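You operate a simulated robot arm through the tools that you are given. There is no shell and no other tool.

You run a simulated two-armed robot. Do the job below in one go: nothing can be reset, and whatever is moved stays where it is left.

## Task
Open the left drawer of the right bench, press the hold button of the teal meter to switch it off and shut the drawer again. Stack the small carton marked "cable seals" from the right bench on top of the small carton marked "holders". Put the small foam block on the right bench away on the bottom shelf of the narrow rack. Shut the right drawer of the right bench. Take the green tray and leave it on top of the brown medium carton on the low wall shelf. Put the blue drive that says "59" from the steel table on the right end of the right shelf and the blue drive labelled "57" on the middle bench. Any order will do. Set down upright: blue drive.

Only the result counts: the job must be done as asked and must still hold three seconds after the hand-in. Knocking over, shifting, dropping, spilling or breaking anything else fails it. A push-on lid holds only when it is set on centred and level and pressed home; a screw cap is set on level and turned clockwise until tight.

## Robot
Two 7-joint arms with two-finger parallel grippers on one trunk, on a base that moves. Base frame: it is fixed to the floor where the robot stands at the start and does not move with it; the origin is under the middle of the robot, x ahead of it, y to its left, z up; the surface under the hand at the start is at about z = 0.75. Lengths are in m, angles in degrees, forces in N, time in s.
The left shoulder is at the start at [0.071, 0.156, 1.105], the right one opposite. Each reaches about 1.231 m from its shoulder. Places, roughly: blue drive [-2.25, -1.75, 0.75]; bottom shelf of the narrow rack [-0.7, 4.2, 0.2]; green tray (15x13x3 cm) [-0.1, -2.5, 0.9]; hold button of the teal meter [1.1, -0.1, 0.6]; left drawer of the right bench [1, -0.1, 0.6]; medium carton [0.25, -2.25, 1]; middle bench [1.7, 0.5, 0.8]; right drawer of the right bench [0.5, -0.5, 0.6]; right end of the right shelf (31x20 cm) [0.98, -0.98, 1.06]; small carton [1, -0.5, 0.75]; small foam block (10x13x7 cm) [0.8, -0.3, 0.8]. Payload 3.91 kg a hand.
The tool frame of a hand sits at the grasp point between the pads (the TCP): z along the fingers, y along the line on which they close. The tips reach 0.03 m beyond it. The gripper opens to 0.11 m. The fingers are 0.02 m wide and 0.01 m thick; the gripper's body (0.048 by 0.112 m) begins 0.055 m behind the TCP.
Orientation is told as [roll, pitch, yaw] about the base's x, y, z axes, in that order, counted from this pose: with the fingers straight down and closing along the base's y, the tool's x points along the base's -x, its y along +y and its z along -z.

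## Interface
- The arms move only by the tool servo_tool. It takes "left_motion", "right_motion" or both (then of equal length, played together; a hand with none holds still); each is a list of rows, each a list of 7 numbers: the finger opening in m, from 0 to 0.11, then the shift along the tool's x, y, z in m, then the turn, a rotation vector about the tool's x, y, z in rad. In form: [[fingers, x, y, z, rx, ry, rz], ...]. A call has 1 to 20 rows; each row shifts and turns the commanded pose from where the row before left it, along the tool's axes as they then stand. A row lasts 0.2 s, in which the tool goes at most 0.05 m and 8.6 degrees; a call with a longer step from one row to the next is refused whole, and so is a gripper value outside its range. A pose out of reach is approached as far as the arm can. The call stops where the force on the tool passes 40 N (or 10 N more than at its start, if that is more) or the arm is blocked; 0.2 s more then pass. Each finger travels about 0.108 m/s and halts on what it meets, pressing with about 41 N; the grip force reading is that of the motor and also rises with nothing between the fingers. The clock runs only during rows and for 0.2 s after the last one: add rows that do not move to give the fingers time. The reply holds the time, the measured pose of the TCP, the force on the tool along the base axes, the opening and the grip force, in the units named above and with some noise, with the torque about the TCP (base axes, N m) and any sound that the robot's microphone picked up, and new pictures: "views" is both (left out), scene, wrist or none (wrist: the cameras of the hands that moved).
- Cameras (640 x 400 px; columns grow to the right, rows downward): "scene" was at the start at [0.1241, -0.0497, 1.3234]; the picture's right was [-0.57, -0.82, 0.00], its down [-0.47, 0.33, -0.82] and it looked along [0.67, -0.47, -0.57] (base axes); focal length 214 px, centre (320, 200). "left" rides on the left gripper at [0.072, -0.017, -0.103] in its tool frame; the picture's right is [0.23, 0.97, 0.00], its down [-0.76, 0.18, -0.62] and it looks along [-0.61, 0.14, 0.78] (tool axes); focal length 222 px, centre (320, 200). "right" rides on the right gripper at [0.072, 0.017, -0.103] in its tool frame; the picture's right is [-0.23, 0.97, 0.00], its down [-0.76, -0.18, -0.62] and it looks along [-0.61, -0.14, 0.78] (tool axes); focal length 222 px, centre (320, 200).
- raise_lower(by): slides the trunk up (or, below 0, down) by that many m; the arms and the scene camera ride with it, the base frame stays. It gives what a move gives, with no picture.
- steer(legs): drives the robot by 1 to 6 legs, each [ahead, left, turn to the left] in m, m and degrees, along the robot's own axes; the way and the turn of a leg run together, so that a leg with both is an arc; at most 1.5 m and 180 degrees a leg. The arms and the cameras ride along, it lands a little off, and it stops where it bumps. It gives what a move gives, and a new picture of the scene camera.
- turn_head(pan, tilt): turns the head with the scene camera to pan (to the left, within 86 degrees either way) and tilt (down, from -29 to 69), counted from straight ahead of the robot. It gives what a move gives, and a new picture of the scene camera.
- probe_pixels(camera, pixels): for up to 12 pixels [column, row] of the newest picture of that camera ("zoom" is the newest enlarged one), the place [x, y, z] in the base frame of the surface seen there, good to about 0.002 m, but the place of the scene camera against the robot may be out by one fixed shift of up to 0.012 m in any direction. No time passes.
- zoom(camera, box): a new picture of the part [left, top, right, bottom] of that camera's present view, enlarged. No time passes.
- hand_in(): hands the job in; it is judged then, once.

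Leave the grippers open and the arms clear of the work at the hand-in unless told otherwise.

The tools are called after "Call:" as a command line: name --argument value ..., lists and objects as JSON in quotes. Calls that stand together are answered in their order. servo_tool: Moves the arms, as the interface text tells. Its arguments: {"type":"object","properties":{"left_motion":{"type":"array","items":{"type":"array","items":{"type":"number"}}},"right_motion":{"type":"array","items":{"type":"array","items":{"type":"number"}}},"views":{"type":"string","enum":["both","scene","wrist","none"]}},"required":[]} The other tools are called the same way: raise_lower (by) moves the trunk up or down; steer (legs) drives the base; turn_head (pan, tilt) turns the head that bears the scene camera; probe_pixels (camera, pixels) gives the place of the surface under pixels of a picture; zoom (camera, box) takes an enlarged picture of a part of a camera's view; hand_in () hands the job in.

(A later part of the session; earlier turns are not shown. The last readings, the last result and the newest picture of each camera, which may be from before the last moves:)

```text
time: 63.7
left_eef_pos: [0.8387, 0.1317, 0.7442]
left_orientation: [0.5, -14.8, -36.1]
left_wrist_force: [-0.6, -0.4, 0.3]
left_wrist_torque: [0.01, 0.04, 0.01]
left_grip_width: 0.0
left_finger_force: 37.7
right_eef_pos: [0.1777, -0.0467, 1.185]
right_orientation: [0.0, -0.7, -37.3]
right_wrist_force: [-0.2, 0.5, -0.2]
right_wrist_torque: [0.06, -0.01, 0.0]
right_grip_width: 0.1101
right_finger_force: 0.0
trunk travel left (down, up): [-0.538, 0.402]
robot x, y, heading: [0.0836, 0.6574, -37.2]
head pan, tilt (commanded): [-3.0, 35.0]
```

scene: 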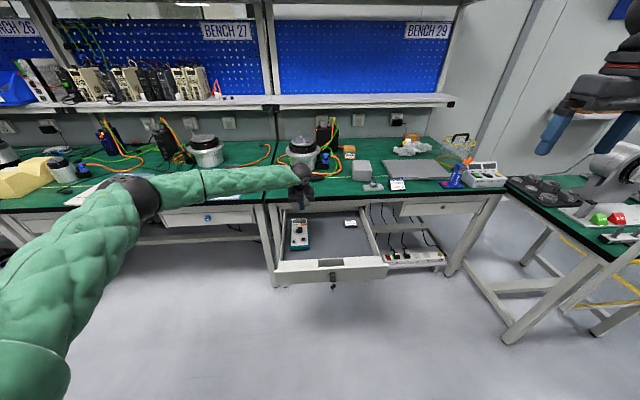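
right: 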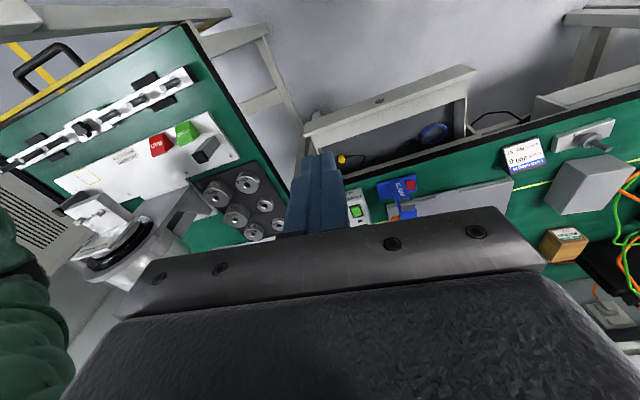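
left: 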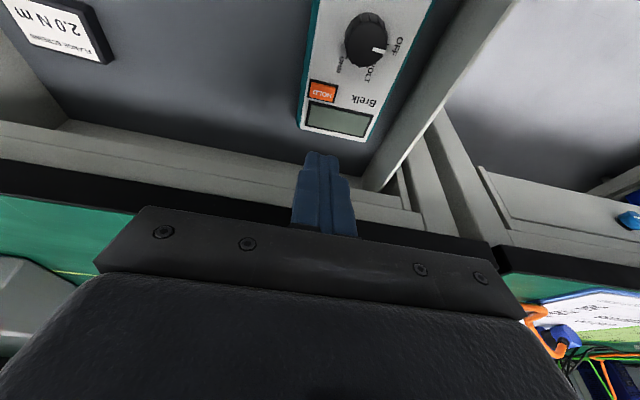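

The hand is over the target; HOLD at (322,92) now. I probe it again to check alignment.

Call:
probe_pixels --camera "left" --pixels '[[322, 92], [314, 88], [332, 93], [322, 84], [321, 99], [365, 45], [340, 120]]'

Call:
probe_pixels --camera "scene" --pixels '[[140, 205], [220, 185], [185, 195], [290, 175]]'

```text
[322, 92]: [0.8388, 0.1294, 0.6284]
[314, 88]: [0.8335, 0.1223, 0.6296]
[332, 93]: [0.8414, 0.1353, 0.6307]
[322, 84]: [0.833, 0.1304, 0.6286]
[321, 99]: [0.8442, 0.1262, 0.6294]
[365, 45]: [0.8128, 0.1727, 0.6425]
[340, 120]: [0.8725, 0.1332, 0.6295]
```

```text
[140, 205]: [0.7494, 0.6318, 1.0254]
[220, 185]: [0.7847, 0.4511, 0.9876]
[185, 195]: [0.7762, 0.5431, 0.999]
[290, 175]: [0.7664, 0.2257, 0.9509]
```

Button centre refined to n=-0.600, t=0.600, z=0.629. I shift 4 mm forward / 2.5 mm right and descend to just above it.

Call:
servo_tool --left_motion '[[0.0, -0.0039, -0.0025, 0.001, 0, 0, 0], [0.0, 0.0098, 0, 0.0367, 0, 0, 0], [0.0, 0.0091, 0, 0.0338, 0, 0, 0], [0.0, 0, 0, 0, 0, 0, 0]]' --views "wrist"

Call:
zoom --camera "left" --box '[240, 60, 420, 200]'

```text
time: 64.7
left_eef_pos: [0.8402, 0.1296, 0.6731]
left_orientation: [0.4, -14.8, -36.0]
left_wrist_force: [-0.2, 0.3, 0.4]
left_wrist_torque: [0.02, 0.02, 0.02]
left_grip_width: 0.0002
left_finger_force: 38.2
right_eef_pos: [0.1776, -0.0442, 1.1854]
right_orientation: [0.1, -0.8, -37.4]
right_wrist_force: [1.1, 0.1, -0.3]
right_wrist_torque: [-0.02, -0.04, 0.0]
right_grip_width: 0.11
right_finger_force: 0.1
trunk travel left (down, up): [-0.538, 0.402]
robot x, y, heading: [0.0826, 0.6598, -37.4]
head pan, tilt (commanded): [-3.0, 35.0]
```

left: 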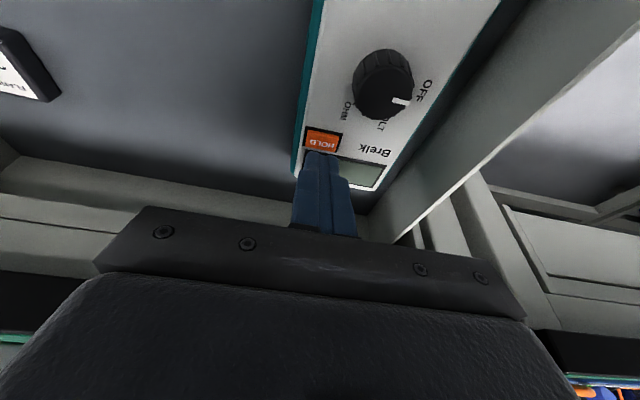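

```text
2.86 times, centred on (330, 130) of left
```

zoom: 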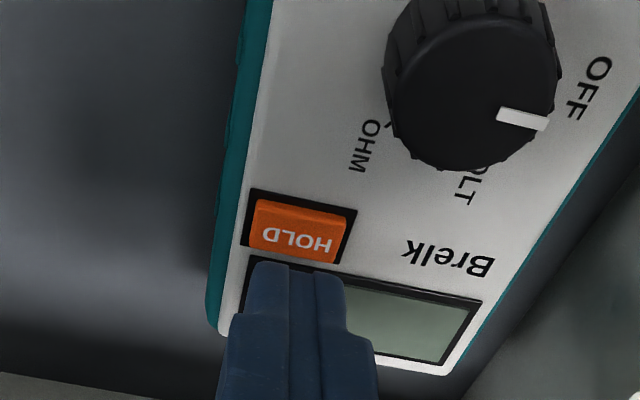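

The tip projects right for the button. I press down in 4 mm steps.

Call:
servo_tool --left_motion '[[0.0, 0.00104, 0, 0.00386, 0, 0, 0], [0.0, 0.00104, 0, 0.00386, 0, 0, 0], [0.0, 0.00104, 0, 0.00386, 0, 0, 0], [0.0, 0.00052, 0, 0.00193, 0, 0, 0], [0.0, 0.00052, 0, 0.00193, 0, 0, 0]]' --views "wrist"

Call:
zoom --camera "left" --box '[240, 60, 420, 200]'

```text
time: 65.9
left_eef_pos: [0.8401, 0.1283, 0.6588]
left_orientation: [0.4, -15.0, -36.0]
left_wrist_force: [0.9, -1.0, 20.9]
left_wrist_torque: [0.05, -0.03, -0.11]
left_grip_width: 0.0
left_finger_force: 37.8
right_eef_pos: [0.1773, -0.0444, 1.1859]
right_orientation: [0.0, -1.0, -37.4]
right_wrist_force: [0.7, 0.3, 0.4]
right_wrist_torque: [0.01, 0.02, 0.0]
right_grip_width: 0.11
right_finger_force: 0.0
trunk travel left (down, up): [-0.538, 0.402]
robot x, y, heading: [0.0858, 0.6602, -37.3]
head pan, tilt (commanded): [-3.0, 35.0]
heard: click
```

left: 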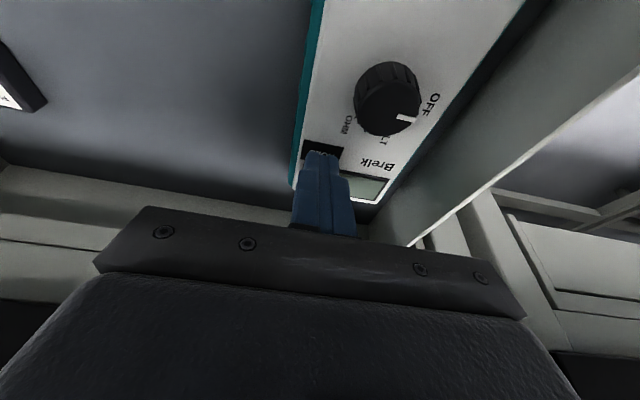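

```text
2.86 times, centred on (330, 130) of left
```

zoom: 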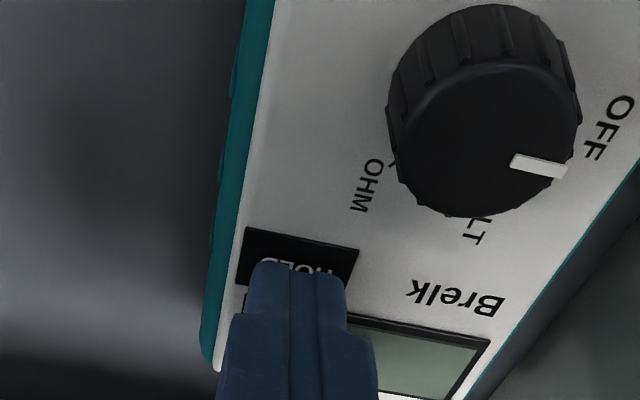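

A click was heard and the orange light on the HOLD button went dark: it's off. I lift straight up.

Call:
servo_tool --left_motion '[[0.0, -0.0026, 0, -0.0097, 0, 0, 0], [0.0, -0.0104, 0, -0.0386, 0, 0, 0], [0.0, -0.0104, 0, -0.0386, 0, 0, 0], [0.0, -0.0104, 0, -0.0386, 0, 0, 0], [0.0, -0.0104, 0, -0.0386, 0, 0, 0], [0.0, -0.0104, 0, -0.0386, 0, 0, 0]]' --views "wrist"

Call:
zoom --camera "left" --box '[240, 0, 440, 130]'

```text
time: 67.3
left_eef_pos: [0.8411, 0.1294, 0.8665]
left_orientation: [0.4, -14.8, -36.2]
left_wrist_force: [-0.3, -0.8, 0.3]
left_wrist_torque: [0.03, 0.0, 0.0]
left_grip_width: 0.0
left_finger_force: 37.6
right_eef_pos: [0.1766, -0.0447, 1.1845]
right_orientation: [0.0, -0.8, -37.4]
right_wrist_force: [-0.5, 0.6, -0.6]
right_wrist_torque: [-0.02, -0.01, -0.05]
right_grip_width: 0.1099
right_finger_force: 0.1
trunk travel left (down, up): [-0.538, 0.402]
robot x, y, heading: [0.0849, 0.6633, -37.4]
head pan, tilt (commanded): [-3.0, 35.0]
```

left: 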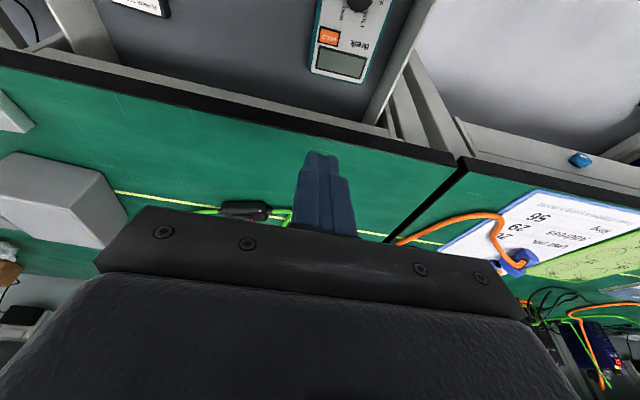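

```text
3.08 times, centred on (340, 65) of left
```

zoom: 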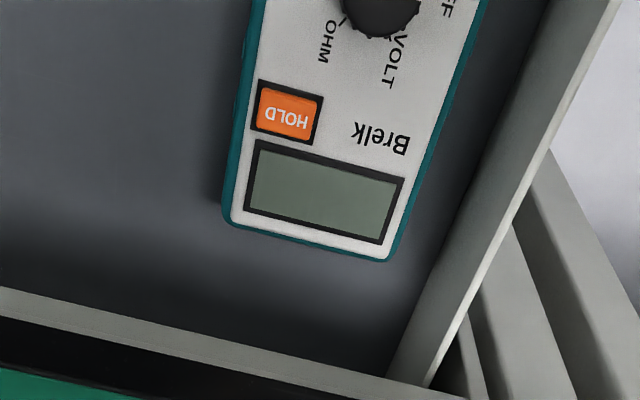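

The cap sprang back up (momentary button). Let me check the LCD closely for its state.

Call:
zoom --camera "left" --box '[305, 20, 385, 85]'

```text
6.15 times, centred on (345, 52) of left
```

zoom: 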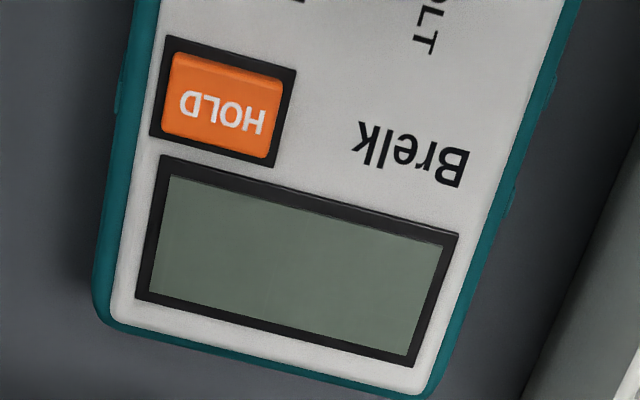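

The LCD is blank; the click confirms the press. Now shut the drawer: I back the base off 0.25 m with the hand still high.

Call:
steer --legs '[[-0.27, 0, 1.0]]'

Call:
servo_tool --left_motion '[[0.11, 0.04, -0.0266, -0.0107, 0, 0, 0], [0.11, 0.04, -0.0266, -0.0107, 0, 0, 0], [0.11, 0.04, -0.0266, -0.0107, 0, 0, 0], [0.11, 0.04, -0.0266, -0.0107, 0, 0, 0], [0.11, 0, 0, 0, 0, -0.148, 0], [0.11, 0, 0, 0, 0, -0.148, 0], [0.11, 0, 0, 0, 0, -0.148, 0], [0.11, 0, 0, 0, 0, -0.148, 0], [0.11, 0, 0, 0, 0, -0.148, 0], [0.11, 0, 0, 0, 0, -0.148, 0], [0.11, 0, 0, 0, 0, -0.1, 0]]' --views "both"

```text
time: 69.2
left_eef_pos: [0.6314, 0.2962, 0.8668]
left_orientation: [0.4, -14.9, -35.4]
left_wrist_force: [0.0, 0.1, 0.6]
left_wrist_torque: [-0.02, -0.02, 0.03]
left_grip_width: 0.0004
left_finger_force: 37.7
right_eef_pos: [-0.031, 0.1185, 1.1856]
right_orientation: [-0.1, -0.8, -36.8]
right_wrist_force: [-0.4, -0.3, 0.1]
right_wrist_torque: [-0.01, 0.03, -0.04]
right_grip_width: 0.11
right_finger_force: 0.1
trunk travel left (down, up): [-0.538, 0.402]
robot x, y, heading: [-0.1279, 0.8254, -36.9]
head pan, tilt (commanded): [-3.0, 35.0]
```

scene: 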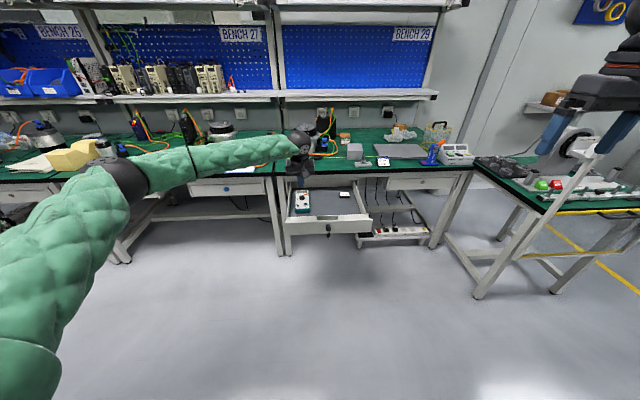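

```text
time: 71.6
left_eef_pos: [0.4319, 0.305, 0.8662]
left_orientation: [1.5, -71.6, -36.8]
left_wrist_force: [-0.1, 0.3, -0.7]
left_wrist_torque: [0.0, -0.01, 0.0]
left_grip_width: 0.1099
left_finger_force: 0.0
right_eef_pos: [-0.0327, 0.1163, 1.1842]
right_orientation: [0.0, -0.8, -36.9]
right_wrist_force: [-0.3, -0.1, 0.1]
right_wrist_torque: [-0.01, -0.1, 0.02]
right_grip_width: 0.11
right_finger_force: 0.1
trunk travel left (down, up): [-0.538, 0.402]
robot x, y, heading: [-0.1338, 0.8249, -36.7]
head pan, tilt (commanded): [-3.0, 35.0]
```

scene: 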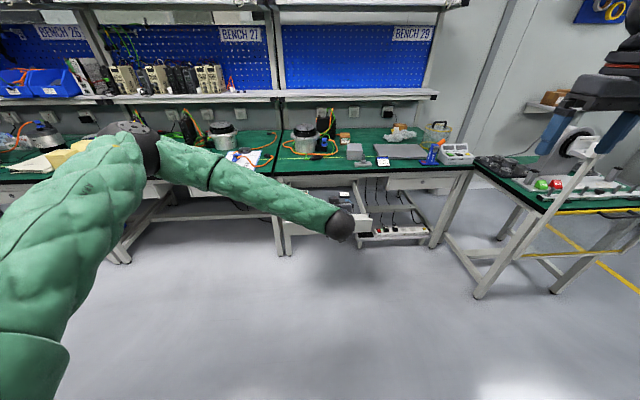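
left: 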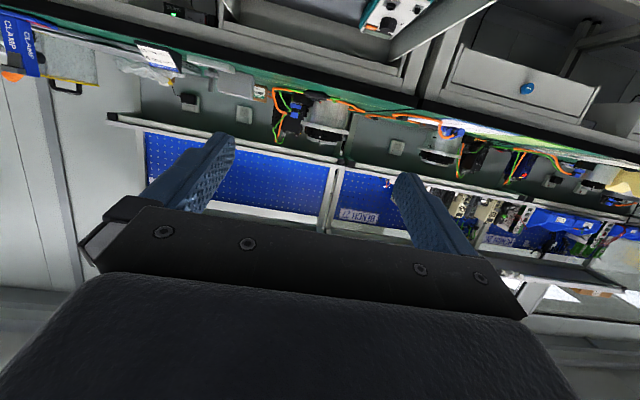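

Hand is in front of the open drawer with fingers spread to straddle the key. I lower it to z≈0.63.

Call:
servo_tool --left_motion '[[0.11, 0.038, 0, 0.0126, 0, 0, 0], [0.11, 0.038, 0, 0.0126, 0, 0, 0], [0.11, 0.038, 0, 0.0126, 0, 0, 0], [0.11, 0.038, 0, 0.0126, 0, 0, 0], [0.11, 0.038, 0, 0.0126, 0, 0, 0], [0.11, 0.0342, 0, 0.0114, 0, 0, 0]]' --views "wrist"

```text
time: 73.0
left_eef_pos: [0.4359, 0.307, 0.6292]
left_orientation: [1.1, -71.4, -36.5]
left_wrist_force: [1.1, 0.7, -0.6]
left_wrist_torque: [-0.01, 0.02, 0.01]
left_grip_width: 0.1099
left_finger_force: 0.0
right_eef_pos: [-0.0297, 0.1184, 1.1848]
right_orientation: [-0.1, -0.7, -36.9]
right_wrist_force: [-0.4, 0.4, 0.0]
right_wrist_torque: [-0.01, -0.01, 0.02]
right_grip_width: 0.11
right_finger_force: 0.1
trunk travel left (down, up): [-0.538, 0.402]
robot x, y, heading: [-0.1284, 0.8234, -37.0]
head pan, tilt (commanded): [-3.0, 35.0]
```

left: 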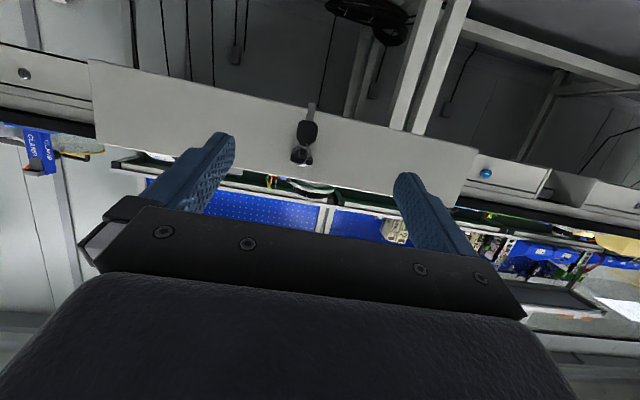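

The key is between the spread fingers. I drive forward 0.4 m, pushing the drawer in.

Call:
steer --legs '[[0.38, 0, 0.5]]'

Call:
zoom --camera "left" --box '[0, 0, 640, 400]'

```text
time: 75.4
left_eef_pos: [0.7431, 0.0737, 0.63]
left_orientation: [1.2, -71.5, -36.8]
left_wrist_force: [-0.1, -0.6, 0.2]
left_wrist_torque: [0.04, -0.03, -0.02]
left_grip_width: 0.1099
left_finger_force: 0.1
right_eef_pos: [0.2787, -0.1167, 1.1842]
right_orientation: [0.0, -0.8, -37.1]
right_wrist_force: [0.0, 0.7, 0.5]
right_wrist_torque: [0.03, 0.03, -0.01]
right_grip_width: 0.1099
right_finger_force: 0.1
trunk travel left (down, up): [-0.538, 0.402]
robot x, y, heading: [0.1792, 0.5915, -37.2]
head pan, tilt (commanded): [-3.0, 35.0]
```

scene: 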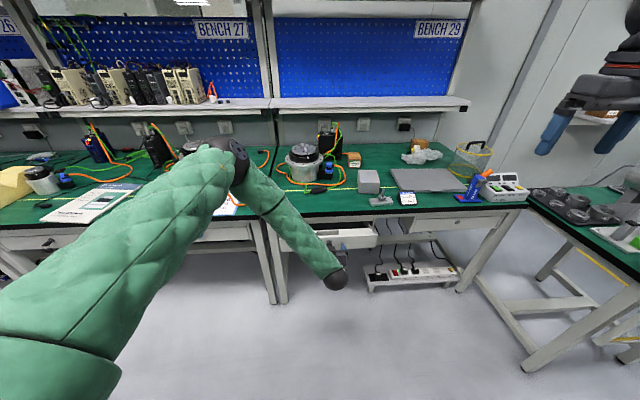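

```text
1.00 times, centred on (320, 200) of left (not enlarged: the box is as wide or as high as the picture)
```

zoom: 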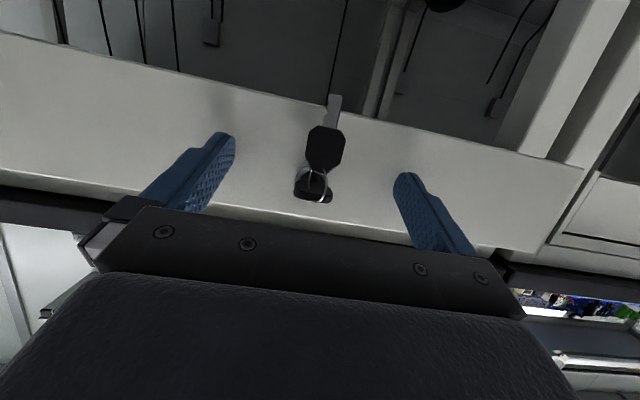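

Drawer nearly in (tips at n≈-0.584). I push the remaining ~9 cm with the arm, in small steps at the end.

Call:
servo_tool --left_motion '[[0.11, -0.00634, 0, 0.019, 0, 0, 0], [0.11, -0.00634, 0, 0.019, 0, 0, 0], [0.11, -0.00634, 0, 0.019, 0, 0, 0], [0.11, -0.00475, 0, 0.0142, 0, 0, 0], [0.11, -0.0019, 0, 0.0057, 0, 0, 0], [0.11, -0.0019, 0, 0.0057, 0, 0, 0], [0.11, -0.0019, 0, 0.0057, 0, 0, 0], [0.11, -0.0019, 0, 0.0057, 0, 0, 0], [0.11, -0.0019, 0, 0.0057, 0, 0, 0]]' --views "wrist"

```text
time: 77.1
left_eef_pos: [0.8154, 0.0189, 0.6272]
left_orientation: [1.2, -71.1, -37.2]
left_wrist_force: [-3.2, 1.2, 0.3]
left_wrist_torque: [0.01, -0.08, 0.08]
left_grip_width: 0.1089
left_finger_force: 0.0
right_eef_pos: [0.2766, -0.1145, 1.1836]
right_orientation: [0.0, -0.8, -37.0]
right_wrist_force: [-0.5, 0.3, 0.4]
right_wrist_torque: [0.0, 0.02, 0.01]
right_grip_width: 0.1099
right_finger_force: 0.0
trunk travel left (down, up): [-0.538, 0.402]
robot x, y, heading: [0.1759, 0.5915, -37.2]
head pan, tilt (commanded): [-3.0, 35.0]
stopped in row 8 (left hand): the force on the tool passed its limit at 50 N (the readings are from after the stop); the commanded pose is now the measured one
```

left: 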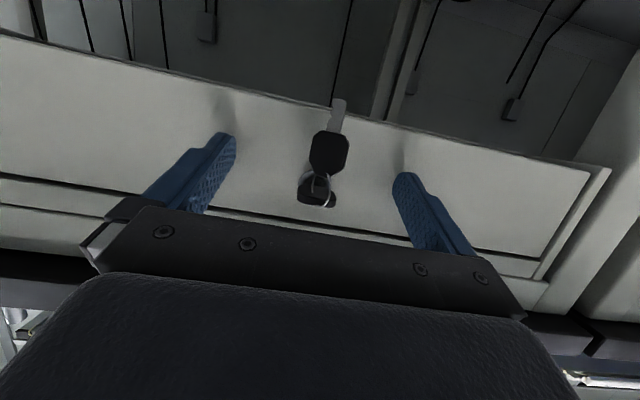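

The drawer is home (tips at n≈-0.675, force 50 N). I back off and probe the face to verify.

Call:
servo_tool --left_motion '[[0.11, 0.0048, 0, -0.0142, 0, 0, 0], [0.11, 0.0143, 0, -0.0427, 0, 0, 0], [0.11, 0.0143, 0, -0.0427, 0, 0, 0], [0.11, 0.0143, 0, -0.0427, 0, 0, 0]]' --views "wrist"

Call:
probe_pixels --camera "left" --pixels '[[200, 100], [260, 120], [400, 140], [440, 150], [330, 160]]'

```text
time: 78.1
left_eef_pos: [0.696, 0.1061, 0.6272]
left_orientation: [1.2, -71.1, -37.2]
left_wrist_force: [-0.9, 1.1, -0.8]
left_wrist_torque: [0.0, -0.01, 0.01]
left_grip_width: 0.1098
left_finger_force: 0.1
right_eef_pos: [0.2765, -0.1145, 1.1849]
right_orientation: [0.1, -0.8, -37.1]
right_wrist_force: [-0.1, 0.4, 0.2]
right_wrist_torque: [0.0, 0.0, 0.01]
right_grip_width: 0.1102
right_finger_force: 0.1
trunk travel left (down, up): [-0.538, 0.402]
robot x, y, heading: [0.1784, 0.5913, -37.1]
head pan, tilt (commanded): [-3.0, 35.0]
```

left: 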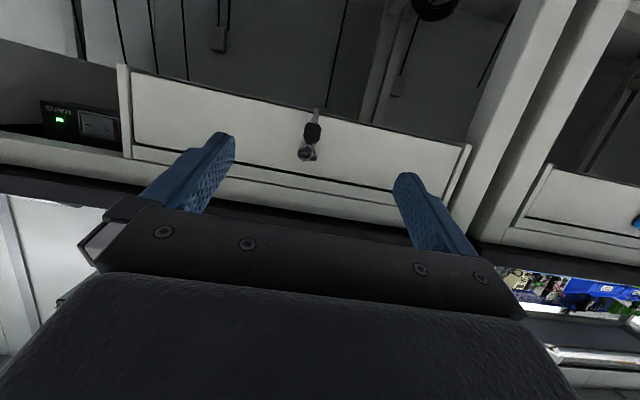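

```text
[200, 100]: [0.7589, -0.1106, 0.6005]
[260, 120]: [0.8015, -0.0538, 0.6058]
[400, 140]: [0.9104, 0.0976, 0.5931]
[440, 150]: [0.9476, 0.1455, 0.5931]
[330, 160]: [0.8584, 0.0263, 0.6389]
```

Both drawers are shut. Next the cartons: I raise the left hand and straighten it to fingers-down, then look for the labels.

Call:
servo_tool --left_motion '[[0.11, -0.0426, 0, -0.0146, 0, 0, 0], [0.11, -0.0426, 0, -0.0146, 0, 0, 0], [0.11, -0.0426, 0, -0.0146, 0, 0, 0], [0.11, -0.0426, 0, -0.0146, 0, 0, 0], [0.11, -0.0426, 0, -0.0146, 0, 0, 0], [0.11, -0.0426, 0, -0.0146, 0, 0, 0], [0.11, -0.0426, 0, -0.0146, 0, 0, 0], [0.11, -0.0426, 0, -0.0146, 0, 0, 0], [0.11, 0, 0, 0, 0, 0.145, 0], [0.11, 0, 0, 0, 0, 0.145, 0], [0.11, 0, 0, 0, 0, 0.145, 0], [0.11, 0, 0, 0, 0, 0.145, 0], [0.11, 0, 0, 0, 0, 0.145, 0], [0.11, 0, 0, 0, 0, 0.145, 0], [0.11, 0, 0, 0, 0, 0.145, 0], [0.11, 0, 0, 0, 0, 0.145, 0]]' --views "both"

```text
time: 81.5
left_eef_pos: [0.6938, 0.1048, 0.9864]
left_orientation: [0.4, -4.5, -36.0]
left_wrist_force: [-0.3, 0.2, 0.0]
left_wrist_torque: [-0.02, 0.01, 0.02]
left_grip_width: 0.1099
left_finger_force: 0.0
right_eef_pos: [0.2781, -0.1163, 1.1845]
right_orientation: [0.0, -0.7, -37.0]
right_wrist_force: [-0.9, 0.5, 0.1]
right_wrist_torque: [0.01, 0.06, 0.02]
right_grip_width: 0.1098
right_finger_force: 0.2
trunk travel left (down, up): [-0.538, 0.402]
robot x, y, heading: [0.1801, 0.5894, -37.1]
head pan, tilt (commanded): [-3.0, 35.0]
```

scene: 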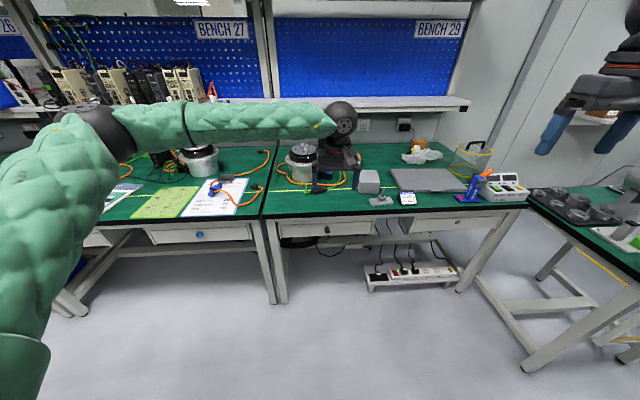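
left: 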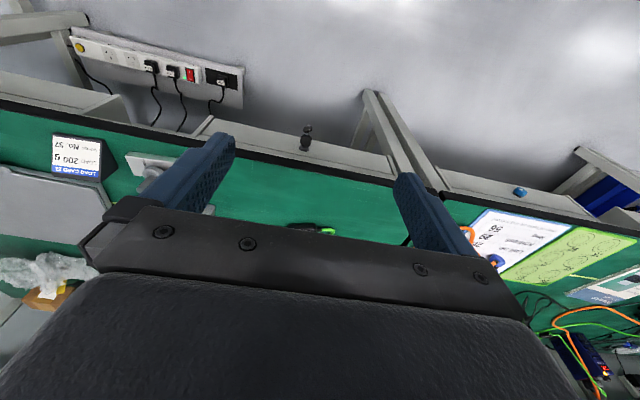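

I zoom in on the carton behind the bag and the area behind the motor.

Call:
zoom --camera "scene" --box '[380, 120, 460, 170]'

Call:
zoom --camera "left" --box '[0, 230, 110, 320]'

```text
8.00 times, centred on (420, 145) of scene
```

zoom: 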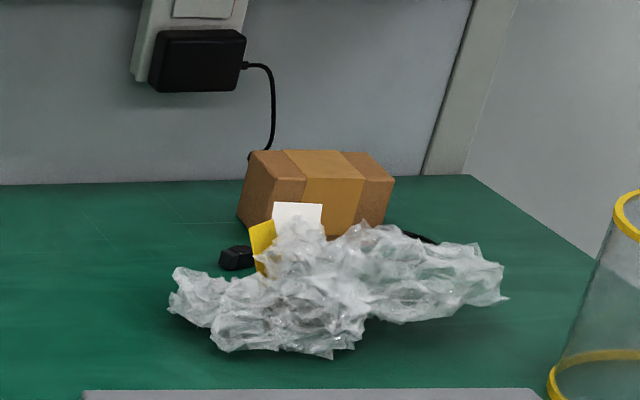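

```text
4.44 times, centred on (55, 275) of left
```

zoom: 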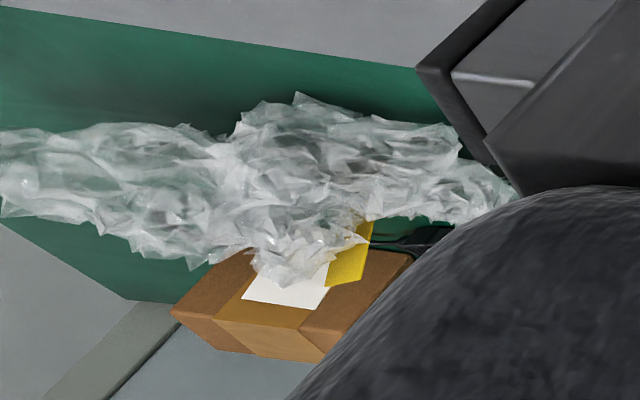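

The right carton's label isn't visible from here. I raise the trunk 0.3 m to see the carton behind the motor from higher up.

Call:
raise_lower --by 0.3

Call:
turn_head --pan -5 --tilt 40

Call:
zoom --camera "left" --box '[0, 0, 640, 400]'

```text
time: 84.5
left_eef_pos: [0.6922, 0.104, 1.2874]
left_orientation: [0.4, -4.5, -36.0]
left_wrist_force: [0.9, -0.9, 0.7]
left_wrist_torque: [-0.02, -0.02, -0.01]
left_grip_width: 0.1101
left_finger_force: 0.0
right_eef_pos: [0.2769, -0.1154, 1.4841]
right_orientation: [0.0, -0.8, -37.0]
right_wrist_force: [0.3, 0.1, -0.2]
right_wrist_torque: [0.02, 0.0, 0.0]
right_grip_width: 0.1099
right_finger_force: 0.1
trunk travel left (down, up): [-0.838, 0.102]
robot x, y, heading: [0.1791, 0.5922, -37.1]
head pan, tilt (commanded): [-3.0, 35.0]
```

```text
time: 85.2
left_eef_pos: [0.6917, 0.104, 1.2878]
left_orientation: [0.4, -4.6, -36.1]
left_wrist_force: [-0.2, 0.4, -0.6]
left_wrist_torque: [-0.02, -0.01, 0.0]
left_grip_width: 0.1099
left_finger_force: 0.1
right_eef_pos: [0.2766, -0.1158, 1.4847]
right_orientation: [0.0, -0.7, -37.2]
right_wrist_force: [0.6, -0.1, -0.3]
right_wrist_torque: [0.01, -0.02, -0.02]
right_grip_width: 0.1097
right_finger_force: 0.0
trunk travel left (down, up): [-0.838, 0.102]
robot x, y, heading: [0.1791, 0.5883, -36.9]
head pan, tilt (commanded): [-5.0, 40.0]
```

scene: 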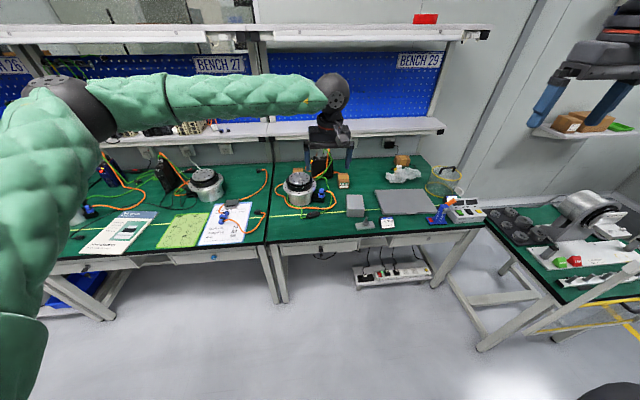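

```text
1.00 times, centred on (320, 200) of left (not enlarged: the box is as wide or as high as the picture)
```

zoom: 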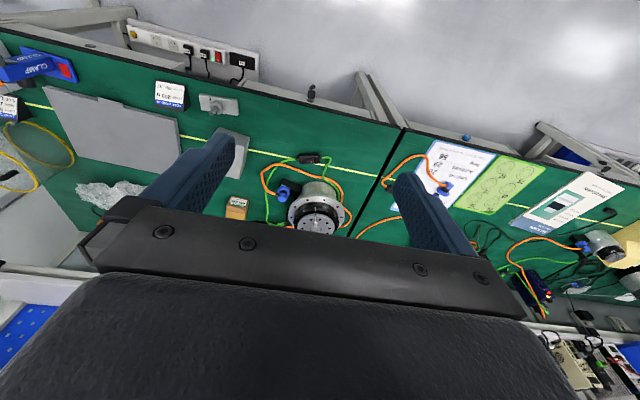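

I zoom on the area behind the motor around (310,170).

Call:
zoom --camera "scene" --box '[270, 140, 370, 210]'

Call:
zoom --camera "scene" --box '[370, 140, 470, 210]'

```text
5.71 times, centred on (320, 175) of scene
```

zoom: 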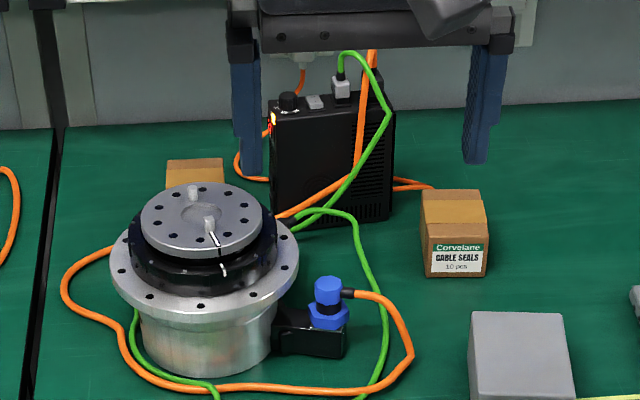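

```text
5.71 times, centred on (420, 175) of scene
```

zoom: 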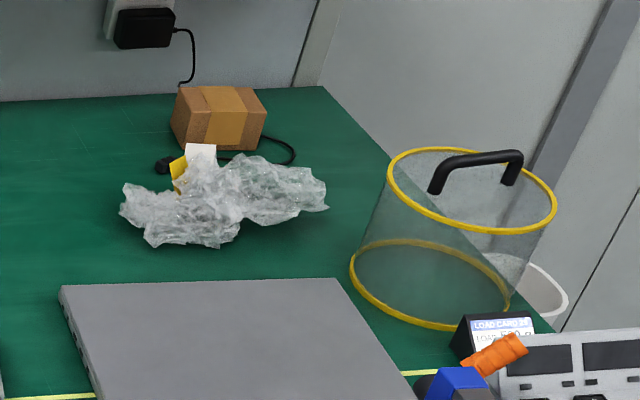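

The label of the carton behind the motor is hidden by the motor. I move the left hand forward over the bench to look from above it.

Call:
servo_tool --left_motion '[[0.11, -0.045, -0.012, 0, 0, 0, 0], [0.11, -0.045, -0.012, 0, 0, 0, 0], [0.11, -0.045, -0.012, 0, 0, 0, 0], [0.11, -0.045, -0.012, 0, 0, 0, 0], [0.11, -0.045, -0.012, 0, 0, 0, 0], [0.11, -0.045, -0.012, 0, 0, 0, 0]]' --views "both"

```text
time: 86.6
left_eef_pos: [0.8669, -0.1138, 1.3075]
left_orientation: [0.6, -4.4, -36.0]
left_wrist_force: [0.5, -0.7, 0.1]
left_wrist_torque: [0.01, 0.02, 0.03]
left_grip_width: 0.11
left_finger_force: 0.0
right_eef_pos: [0.2756, -0.1179, 1.4829]
right_orientation: [0.1, -0.7, -37.0]
right_wrist_force: [0.2, 0.1, -0.5]
right_wrist_torque: [0.03, 0.0, 0.01]
right_grip_width: 0.1099
right_finger_force: 0.0
trunk travel left (down, up): [-0.838, 0.102]
robot x, y, heading: [0.1827, 0.5934, -36.6]
head pan, tilt (commanded): [-5.0, 40.0]
```

scene: 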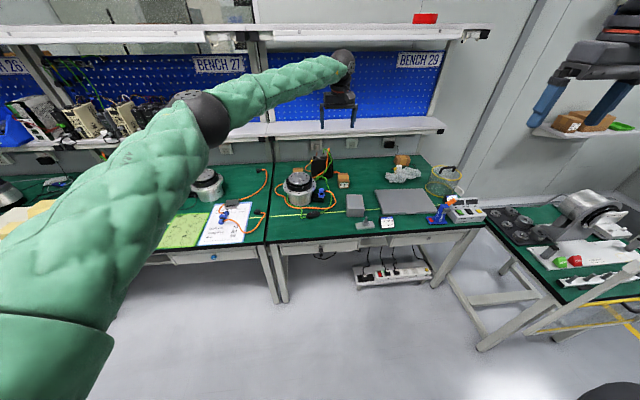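
left: 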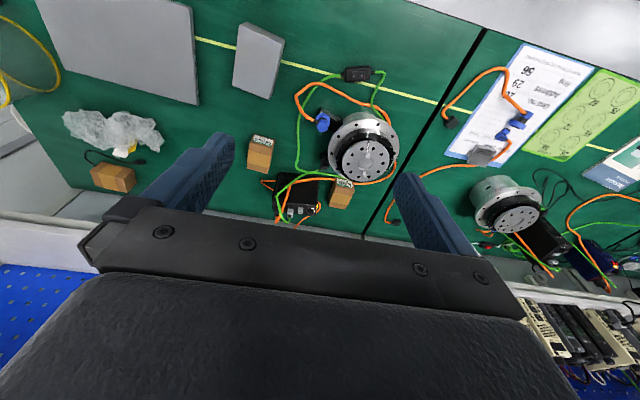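

Now the carton behind the motor shows at (342,192) with a label at its upper edge. I zoom in on it and the other cartons.

Call:
zoom --camera "left" --box '[310, 165, 370, 215]'

Call:
zoom --camera "left" --box '[230, 125, 290, 175]'

Call:
zoom --camera "left" --box '[55, 95, 175, 195]'

```text
8.00 times, centred on (340, 190) of left
```

zoom: 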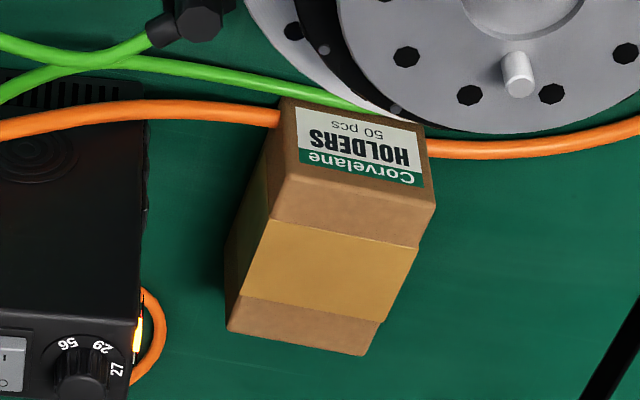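

```text
8.00 times, centred on (260, 150) of left
```

zoom: 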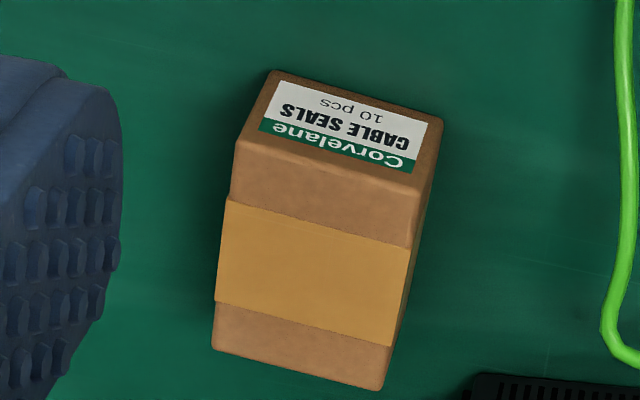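

```text
4.00 times, centred on (115, 145) of left
```

zoom: 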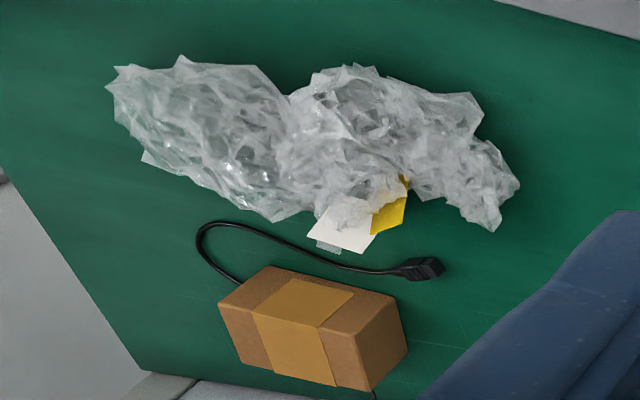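

"HOLDERS" is the carton behind the motor. I now measure both cartons precisely with zoom probes — first HOLDERS.

Call:
zoom --camera "left" --box '[300, 120, 420, 220]'

```text
4.00 times, centred on (360, 170) of left
```

zoom: 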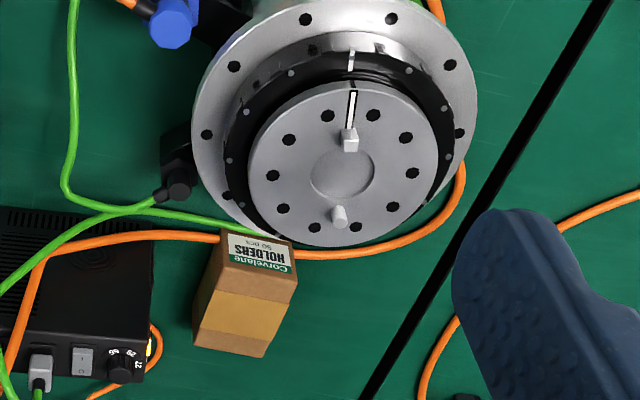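

I probe the HOLDERS top corners and the motor's heights.

Call:
probe_pixels --camera "zoom" --pixels '[[228, 262], [292, 277], [264, 350], [202, 338], [248, 305], [340, 175], [339, 210], [250, 225], [335, 242], [130, 280], [100, 250], [195, 320]]'

Call:
zoom --camera "left" --box '[230, 120, 290, 180]'

```text
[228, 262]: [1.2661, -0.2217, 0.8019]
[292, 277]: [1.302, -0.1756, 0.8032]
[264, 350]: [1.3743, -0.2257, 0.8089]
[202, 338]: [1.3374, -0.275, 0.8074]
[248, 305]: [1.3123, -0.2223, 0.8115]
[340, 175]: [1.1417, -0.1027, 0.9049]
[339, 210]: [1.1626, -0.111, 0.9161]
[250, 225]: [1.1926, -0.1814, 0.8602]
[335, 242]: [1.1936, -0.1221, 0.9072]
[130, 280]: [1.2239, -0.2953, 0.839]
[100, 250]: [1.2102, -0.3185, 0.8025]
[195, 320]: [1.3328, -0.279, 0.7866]
```

```text
6.67 times, centred on (260, 150) of left
```

zoom: 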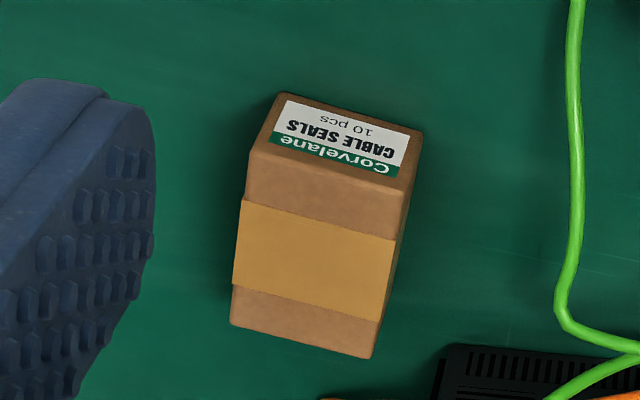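

HOLDERS: 6 cm wide × 9 cm deep, top z≈0.811, centre ≈(1.320,-0.2245), aligned with the bench. Now CABLE SEALS corners.

Call:
probe_pixels --camera "zoom" --pixels '[[255, 155], [402, 195], [372, 350], [238, 318], [315, 250], [285, 98], [418, 135], [320, 170], [330, 130]]'

```text
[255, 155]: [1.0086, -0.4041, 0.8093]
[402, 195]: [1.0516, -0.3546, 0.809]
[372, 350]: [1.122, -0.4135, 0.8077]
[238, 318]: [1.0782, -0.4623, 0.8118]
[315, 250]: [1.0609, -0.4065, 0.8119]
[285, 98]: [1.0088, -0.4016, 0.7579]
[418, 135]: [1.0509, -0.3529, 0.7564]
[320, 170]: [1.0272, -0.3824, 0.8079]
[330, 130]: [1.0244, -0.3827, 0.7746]
```

CABLE SEALS: ~6.3×9.2 cm, top z≈0.81, centre ≈(1.065,-0.4085), yaw ≈-40°. I'll use the right arm from t≈0.6. First I retract the left hand back toward the robot's left side.

Call:
servo_tool --left_motion '[[0.11, 0.04, 0.022, 0, 0, 0, 0], [0.11, 0.04, 0.022, 0, 0, 0, 0], [0.11, 0.04, 0.022, 0, 0, 0, 0], [0.11, 0.04, 0.022, 0, 0, 0, 0], [0.11, 0.04, 0.022, 0, 0, 0, 0], [0.11, 0.04, 0.022, 0, 0, 0, 0], [0.11, 0.04, 0.022, 0, 0, 0, 0], [0.11, 0.04, 0.022, 0, 0, 0, 0], [0.11, 0.04, 0.022, 0, 0, 0, 0], [0.11, 0.04, 0.022, 0, 0, 0, 0]]' --views "none"

Call:
turn_head --pan 60 --tilt 45

```text
time: 88.8
left_eef_pos: [0.6755, 0.3034, 1.2781]
left_orientation: [0.3, -4.6, -36.0]
left_wrist_force: [-0.6, 0.3, 0.0]
left_wrist_torque: [-0.04, 0.0, -0.03]
left_grip_width: 0.1102
left_finger_force: 0.1
right_eef_pos: [0.276, -0.113, 1.4861]
right_orientation: [-0.1, -0.8, -37.1]
right_wrist_force: [0.7, 0.1, 0.2]
right_wrist_torque: [-0.02, 0.01, 0.01]
right_grip_width: 0.1097
right_finger_force: 0.1
trunk travel left (down, up): [-0.838, 0.102]
robot x, y, heading: [0.1815, 0.5924, -36.8]
head pan, tilt (commanded): [-5.0, 40.0]
```

```text
time: 90.2
left_eef_pos: [0.6758, 0.3011, 1.2759]
left_orientation: [0.4, -4.5, -36.0]
left_wrist_force: [-0.7, -0.2, -0.8]
left_wrist_torque: [-0.03, 0.02, 0.01]
left_grip_width: 0.11
left_finger_force: 0.1
right_eef_pos: [0.276, -0.1156, 1.4851]
right_orientation: [0.0, -0.8, -37.0]
right_wrist_force: [-0.5, 0.2, 0.1]
right_wrist_torque: [0.01, 0.0, -0.02]
right_grip_width: 0.1099
right_finger_force: 0.1
trunk travel left (down, up): [-0.838, 0.102]
robot x, y, heading: [0.1794, 0.5932, -36.9]
head pan, tilt (commanded): [60.0, 45.0]
```

scene: 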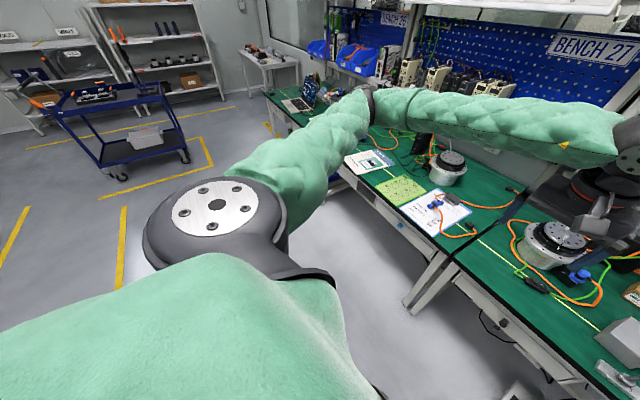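

I shift the left hand 0.2 m further left, look ahead again and drive 0.33 m toward the bench.

Call:
servo_tool --left_motion '[[0.11, 0, 0.045, 0, 0, 0, 0], [0.11, 0, 0.045, 0, 0, 0, 0], [0.11, 0, 0.045, 0, 0, 0, 0], [0.11, 0, 0.045, 0, 0, 0, 0]]' --views "none"

Call:
turn_head --pan -10 --tilt 50

Call:
steer --legs '[[0.33, 0.02, 0.6]]'

```text
time: 91.2
left_eef_pos: [0.7782, 0.4473, 1.2783]
left_orientation: [0.3, -4.6, -36.0]
left_wrist_force: [0.0, 0.7, -0.4]
left_wrist_torque: [-0.03, -0.01, 0.02]
left_grip_width: 0.1098
left_finger_force: 0.1
right_eef_pos: [0.2753, -0.1122, 1.4868]
right_orientation: [-0.2, -0.9, -37.1]
right_wrist_force: [-0.5, 0.6, 0.6]
right_wrist_torque: [-0.03, 0.0, 0.0]
right_grip_width: 0.1102
right_finger_force: 0.0
trunk travel left (down, up): [-0.838, 0.102]
robot x, y, heading: [0.1801, 0.5921, -37.1]
head pan, tilt (commanded): [60.0, 45.0]
```

```text
time: 92.6
left_eef_pos: [0.7785, 0.4452, 1.2791]
left_orientation: [0.5, -4.5, -36.0]
left_wrist_force: [0.5, -0.3, -0.2]
left_wrist_torque: [-0.03, -0.04, -0.03]
left_grip_width: 0.11
left_finger_force: 0.1
right_eef_pos: [0.2769, -0.1143, 1.4847]
right_orientation: [0.0, -0.8, -37.1]
right_wrist_force: [0.9, -0.2, 0.5]
right_wrist_torque: [0.0, 0.0, 0.0]
right_grip_width: 0.1099
right_finger_force: 0.0
trunk travel left (down, up): [-0.838, 0.102]
robot x, y, heading: [0.1788, 0.5916, -37.0]
head pan, tilt (commanded): [-10.0, 50.0]
```

scene: 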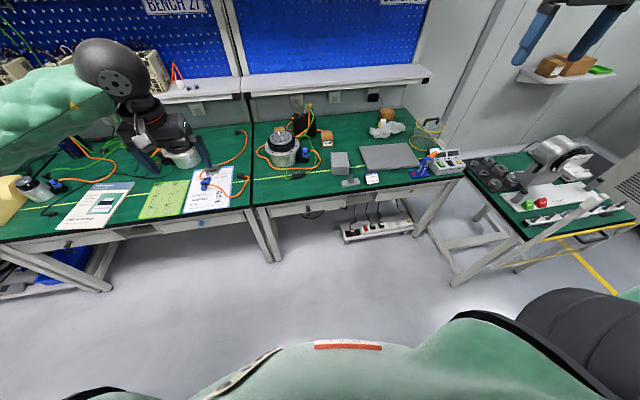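

```text
time: 94.7
left_eef_pos: [1.0583, 0.2748, 1.2795]
left_orientation: [0.4, -4.5, -35.2]
left_wrist_force: [0.5, 0.0, 0.3]
left_wrist_torque: [0.03, -0.02, 0.03]
left_grip_width: 0.1099
left_finger_force: 0.0
right_eef_pos: [0.5639, -0.293, 1.4853]
right_orientation: [0.0, -0.9, -36.4]
right_wrist_force: [-0.2, 0.0, 0.1]
right_wrist_torque: [0.0, -0.03, -0.03]
right_grip_width: 0.1102
right_finger_force: 0.1
trunk travel left (down, up): [-0.838, 0.102]
robot x, y, heading: [0.4581, 0.4136, -35.9]
head pan, tilt (commanded): [-10.0, 50.0]
```

scene: 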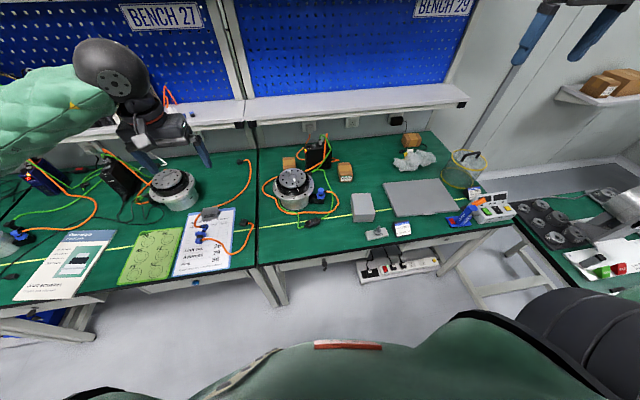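

Robot is at n=-0.12, t=0.60. I lower the trunk 0.19 m, then bring the right hand above the CABLE SEALS carton.

Call:
raise_lower --by -0.19

Call:
servo_tool --right_motion '[[0.11, -0.0429, 0.0185, 0, 0, 0, 0], [0.11, -0.0429, 0.0185, 0, 0, 0, 0], [0.11, -0.0429, 0.0185, 0, 0, 0, 0], [0.11, -0.0429, 0.0185, 0, 0, 0, 0], [0.11, -0.0429, 0.0185, 0, 0, 0, 0], [0.11, -0.0429, 0.0185, 0, 0, 0, 0], [0.11, -0.0429, 0.0185, 0, 0, 0, 0], [0.11, -0.0429, 0.0185, 0, 0, 0, 0], [0.11, -0.0429, 0.0185, 0, 0, 0, 0], [0.11, -0.0429, 0.0185, 0, 0, 0, 0]]' --views "both"

```text
time: 96.8
left_eef_pos: [1.058, 0.2752, 1.0892]
left_orientation: [0.4, -4.5, -35.2]
left_wrist_force: [-0.1, -1.0, -0.1]
left_wrist_torque: [0.01, 0.03, -0.02]
left_grip_width: 0.1099
left_finger_force: 0.2
right_eef_pos: [0.563, -0.2925, 1.2955]
right_orientation: [0.0, -0.7, -36.3]
right_wrist_force: [0.3, -0.7, -0.7]
right_wrist_torque: [0.03, -0.04, 0.02]
right_grip_width: 0.1099
right_finger_force: 0.2
trunk travel left (down, up): [-0.648, 0.292]
robot x, y, heading: [0.4561, 0.4108, -36.2]
head pan, tilt (commanded): [-10.0, 50.0]
```

```text
time: 99.0
left_eef_pos: [1.0604, 0.2748, 1.0876]
left_orientation: [0.3, -4.4, -35.2]
left_wrist_force: [0.8, -0.4, -0.3]
left_wrist_torque: [0.0, 0.02, 0.03]
left_grip_width: 0.1098
left_finger_force: 0.0
right_eef_pos: [1.0227, -0.3975, 1.3001]
right_orientation: [-0.2, -0.6, -36.4]
right_wrist_force: [0.8, -0.7, 0.7]
right_wrist_torque: [0.04, 0.01, -0.02]
right_grip_width: 0.1101
right_finger_force: 0.0
trunk travel left (down, up): [-0.648, 0.292]
robot x, y, heading: [0.4603, 0.4097, -36.3]
head pan, tilt (commanded): [-10.0, 50.0]
```

scene: 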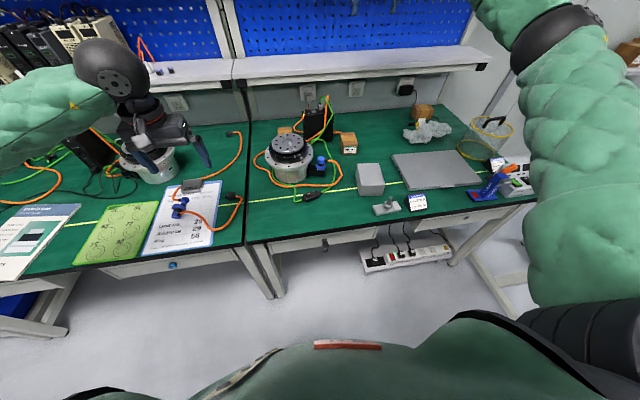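
right: 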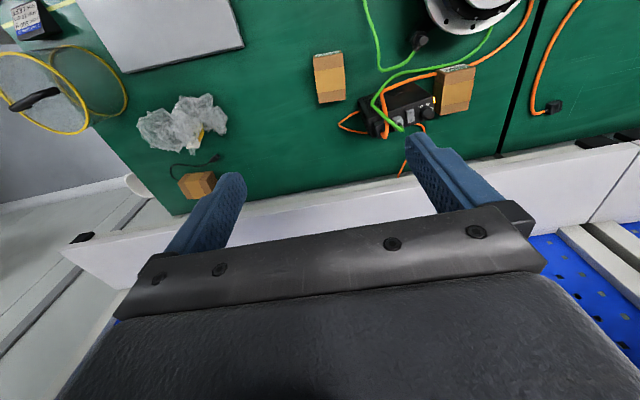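

I zoom with the right wrist camera on both cartons and probe again for precision.

Call:
zoom --camera "right" --box '[290, 30, 370, 110]'

```text
5.00 times, centred on (330, 70) of right
```

zoom: 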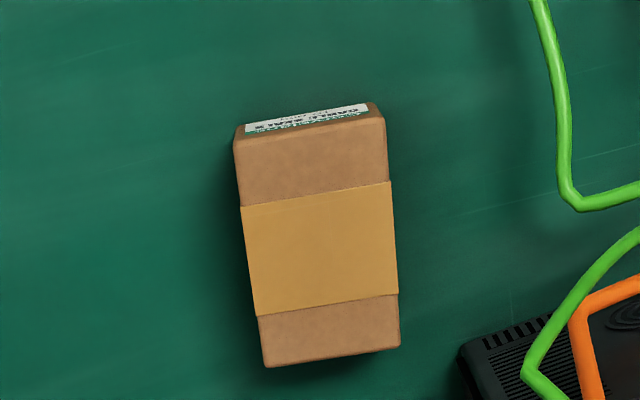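

Call:
probe_pixels --camera "zoom" --pixels '[[240, 145], [380, 120], [396, 342], [268, 362], [242, 200], [388, 180], [256, 310], [396, 292], [320, 250]]'

Call:
zoom --camera "right" --box '[410, 50, 490, 130]'

```text
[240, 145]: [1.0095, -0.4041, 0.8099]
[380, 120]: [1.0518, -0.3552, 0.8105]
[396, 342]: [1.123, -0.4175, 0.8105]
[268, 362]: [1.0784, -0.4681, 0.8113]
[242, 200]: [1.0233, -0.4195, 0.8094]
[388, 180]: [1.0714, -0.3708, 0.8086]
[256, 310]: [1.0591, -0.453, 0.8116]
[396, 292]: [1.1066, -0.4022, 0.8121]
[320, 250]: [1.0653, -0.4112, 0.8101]
```

```text
5.00 times, centred on (450, 90) of right
```

zoom: 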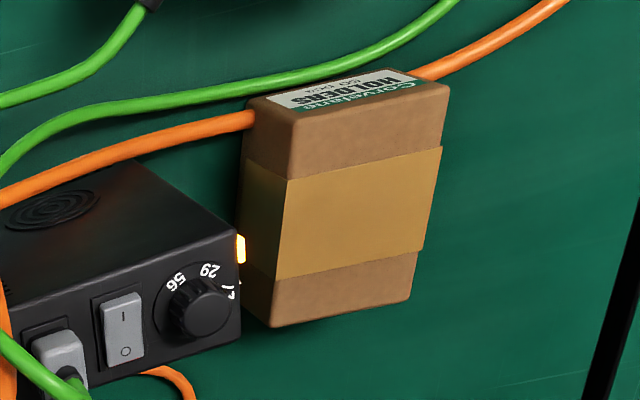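

I probe the HOLDERS top-face corners in this zoom.

Call:
probe_pixels --camera "zoom" --pixels '[[296, 128], [443, 95], [410, 298], [278, 320], [291, 185], [438, 152], [277, 275], [418, 248], [360, 200], [120, 200]]'

```text
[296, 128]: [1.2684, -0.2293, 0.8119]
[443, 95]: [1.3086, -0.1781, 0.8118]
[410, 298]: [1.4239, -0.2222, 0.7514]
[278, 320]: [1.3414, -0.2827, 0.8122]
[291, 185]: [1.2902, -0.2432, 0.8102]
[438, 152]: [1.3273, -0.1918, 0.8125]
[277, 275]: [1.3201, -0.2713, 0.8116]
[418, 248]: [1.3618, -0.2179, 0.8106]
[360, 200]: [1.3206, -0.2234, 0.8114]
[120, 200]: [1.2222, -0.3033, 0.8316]
```

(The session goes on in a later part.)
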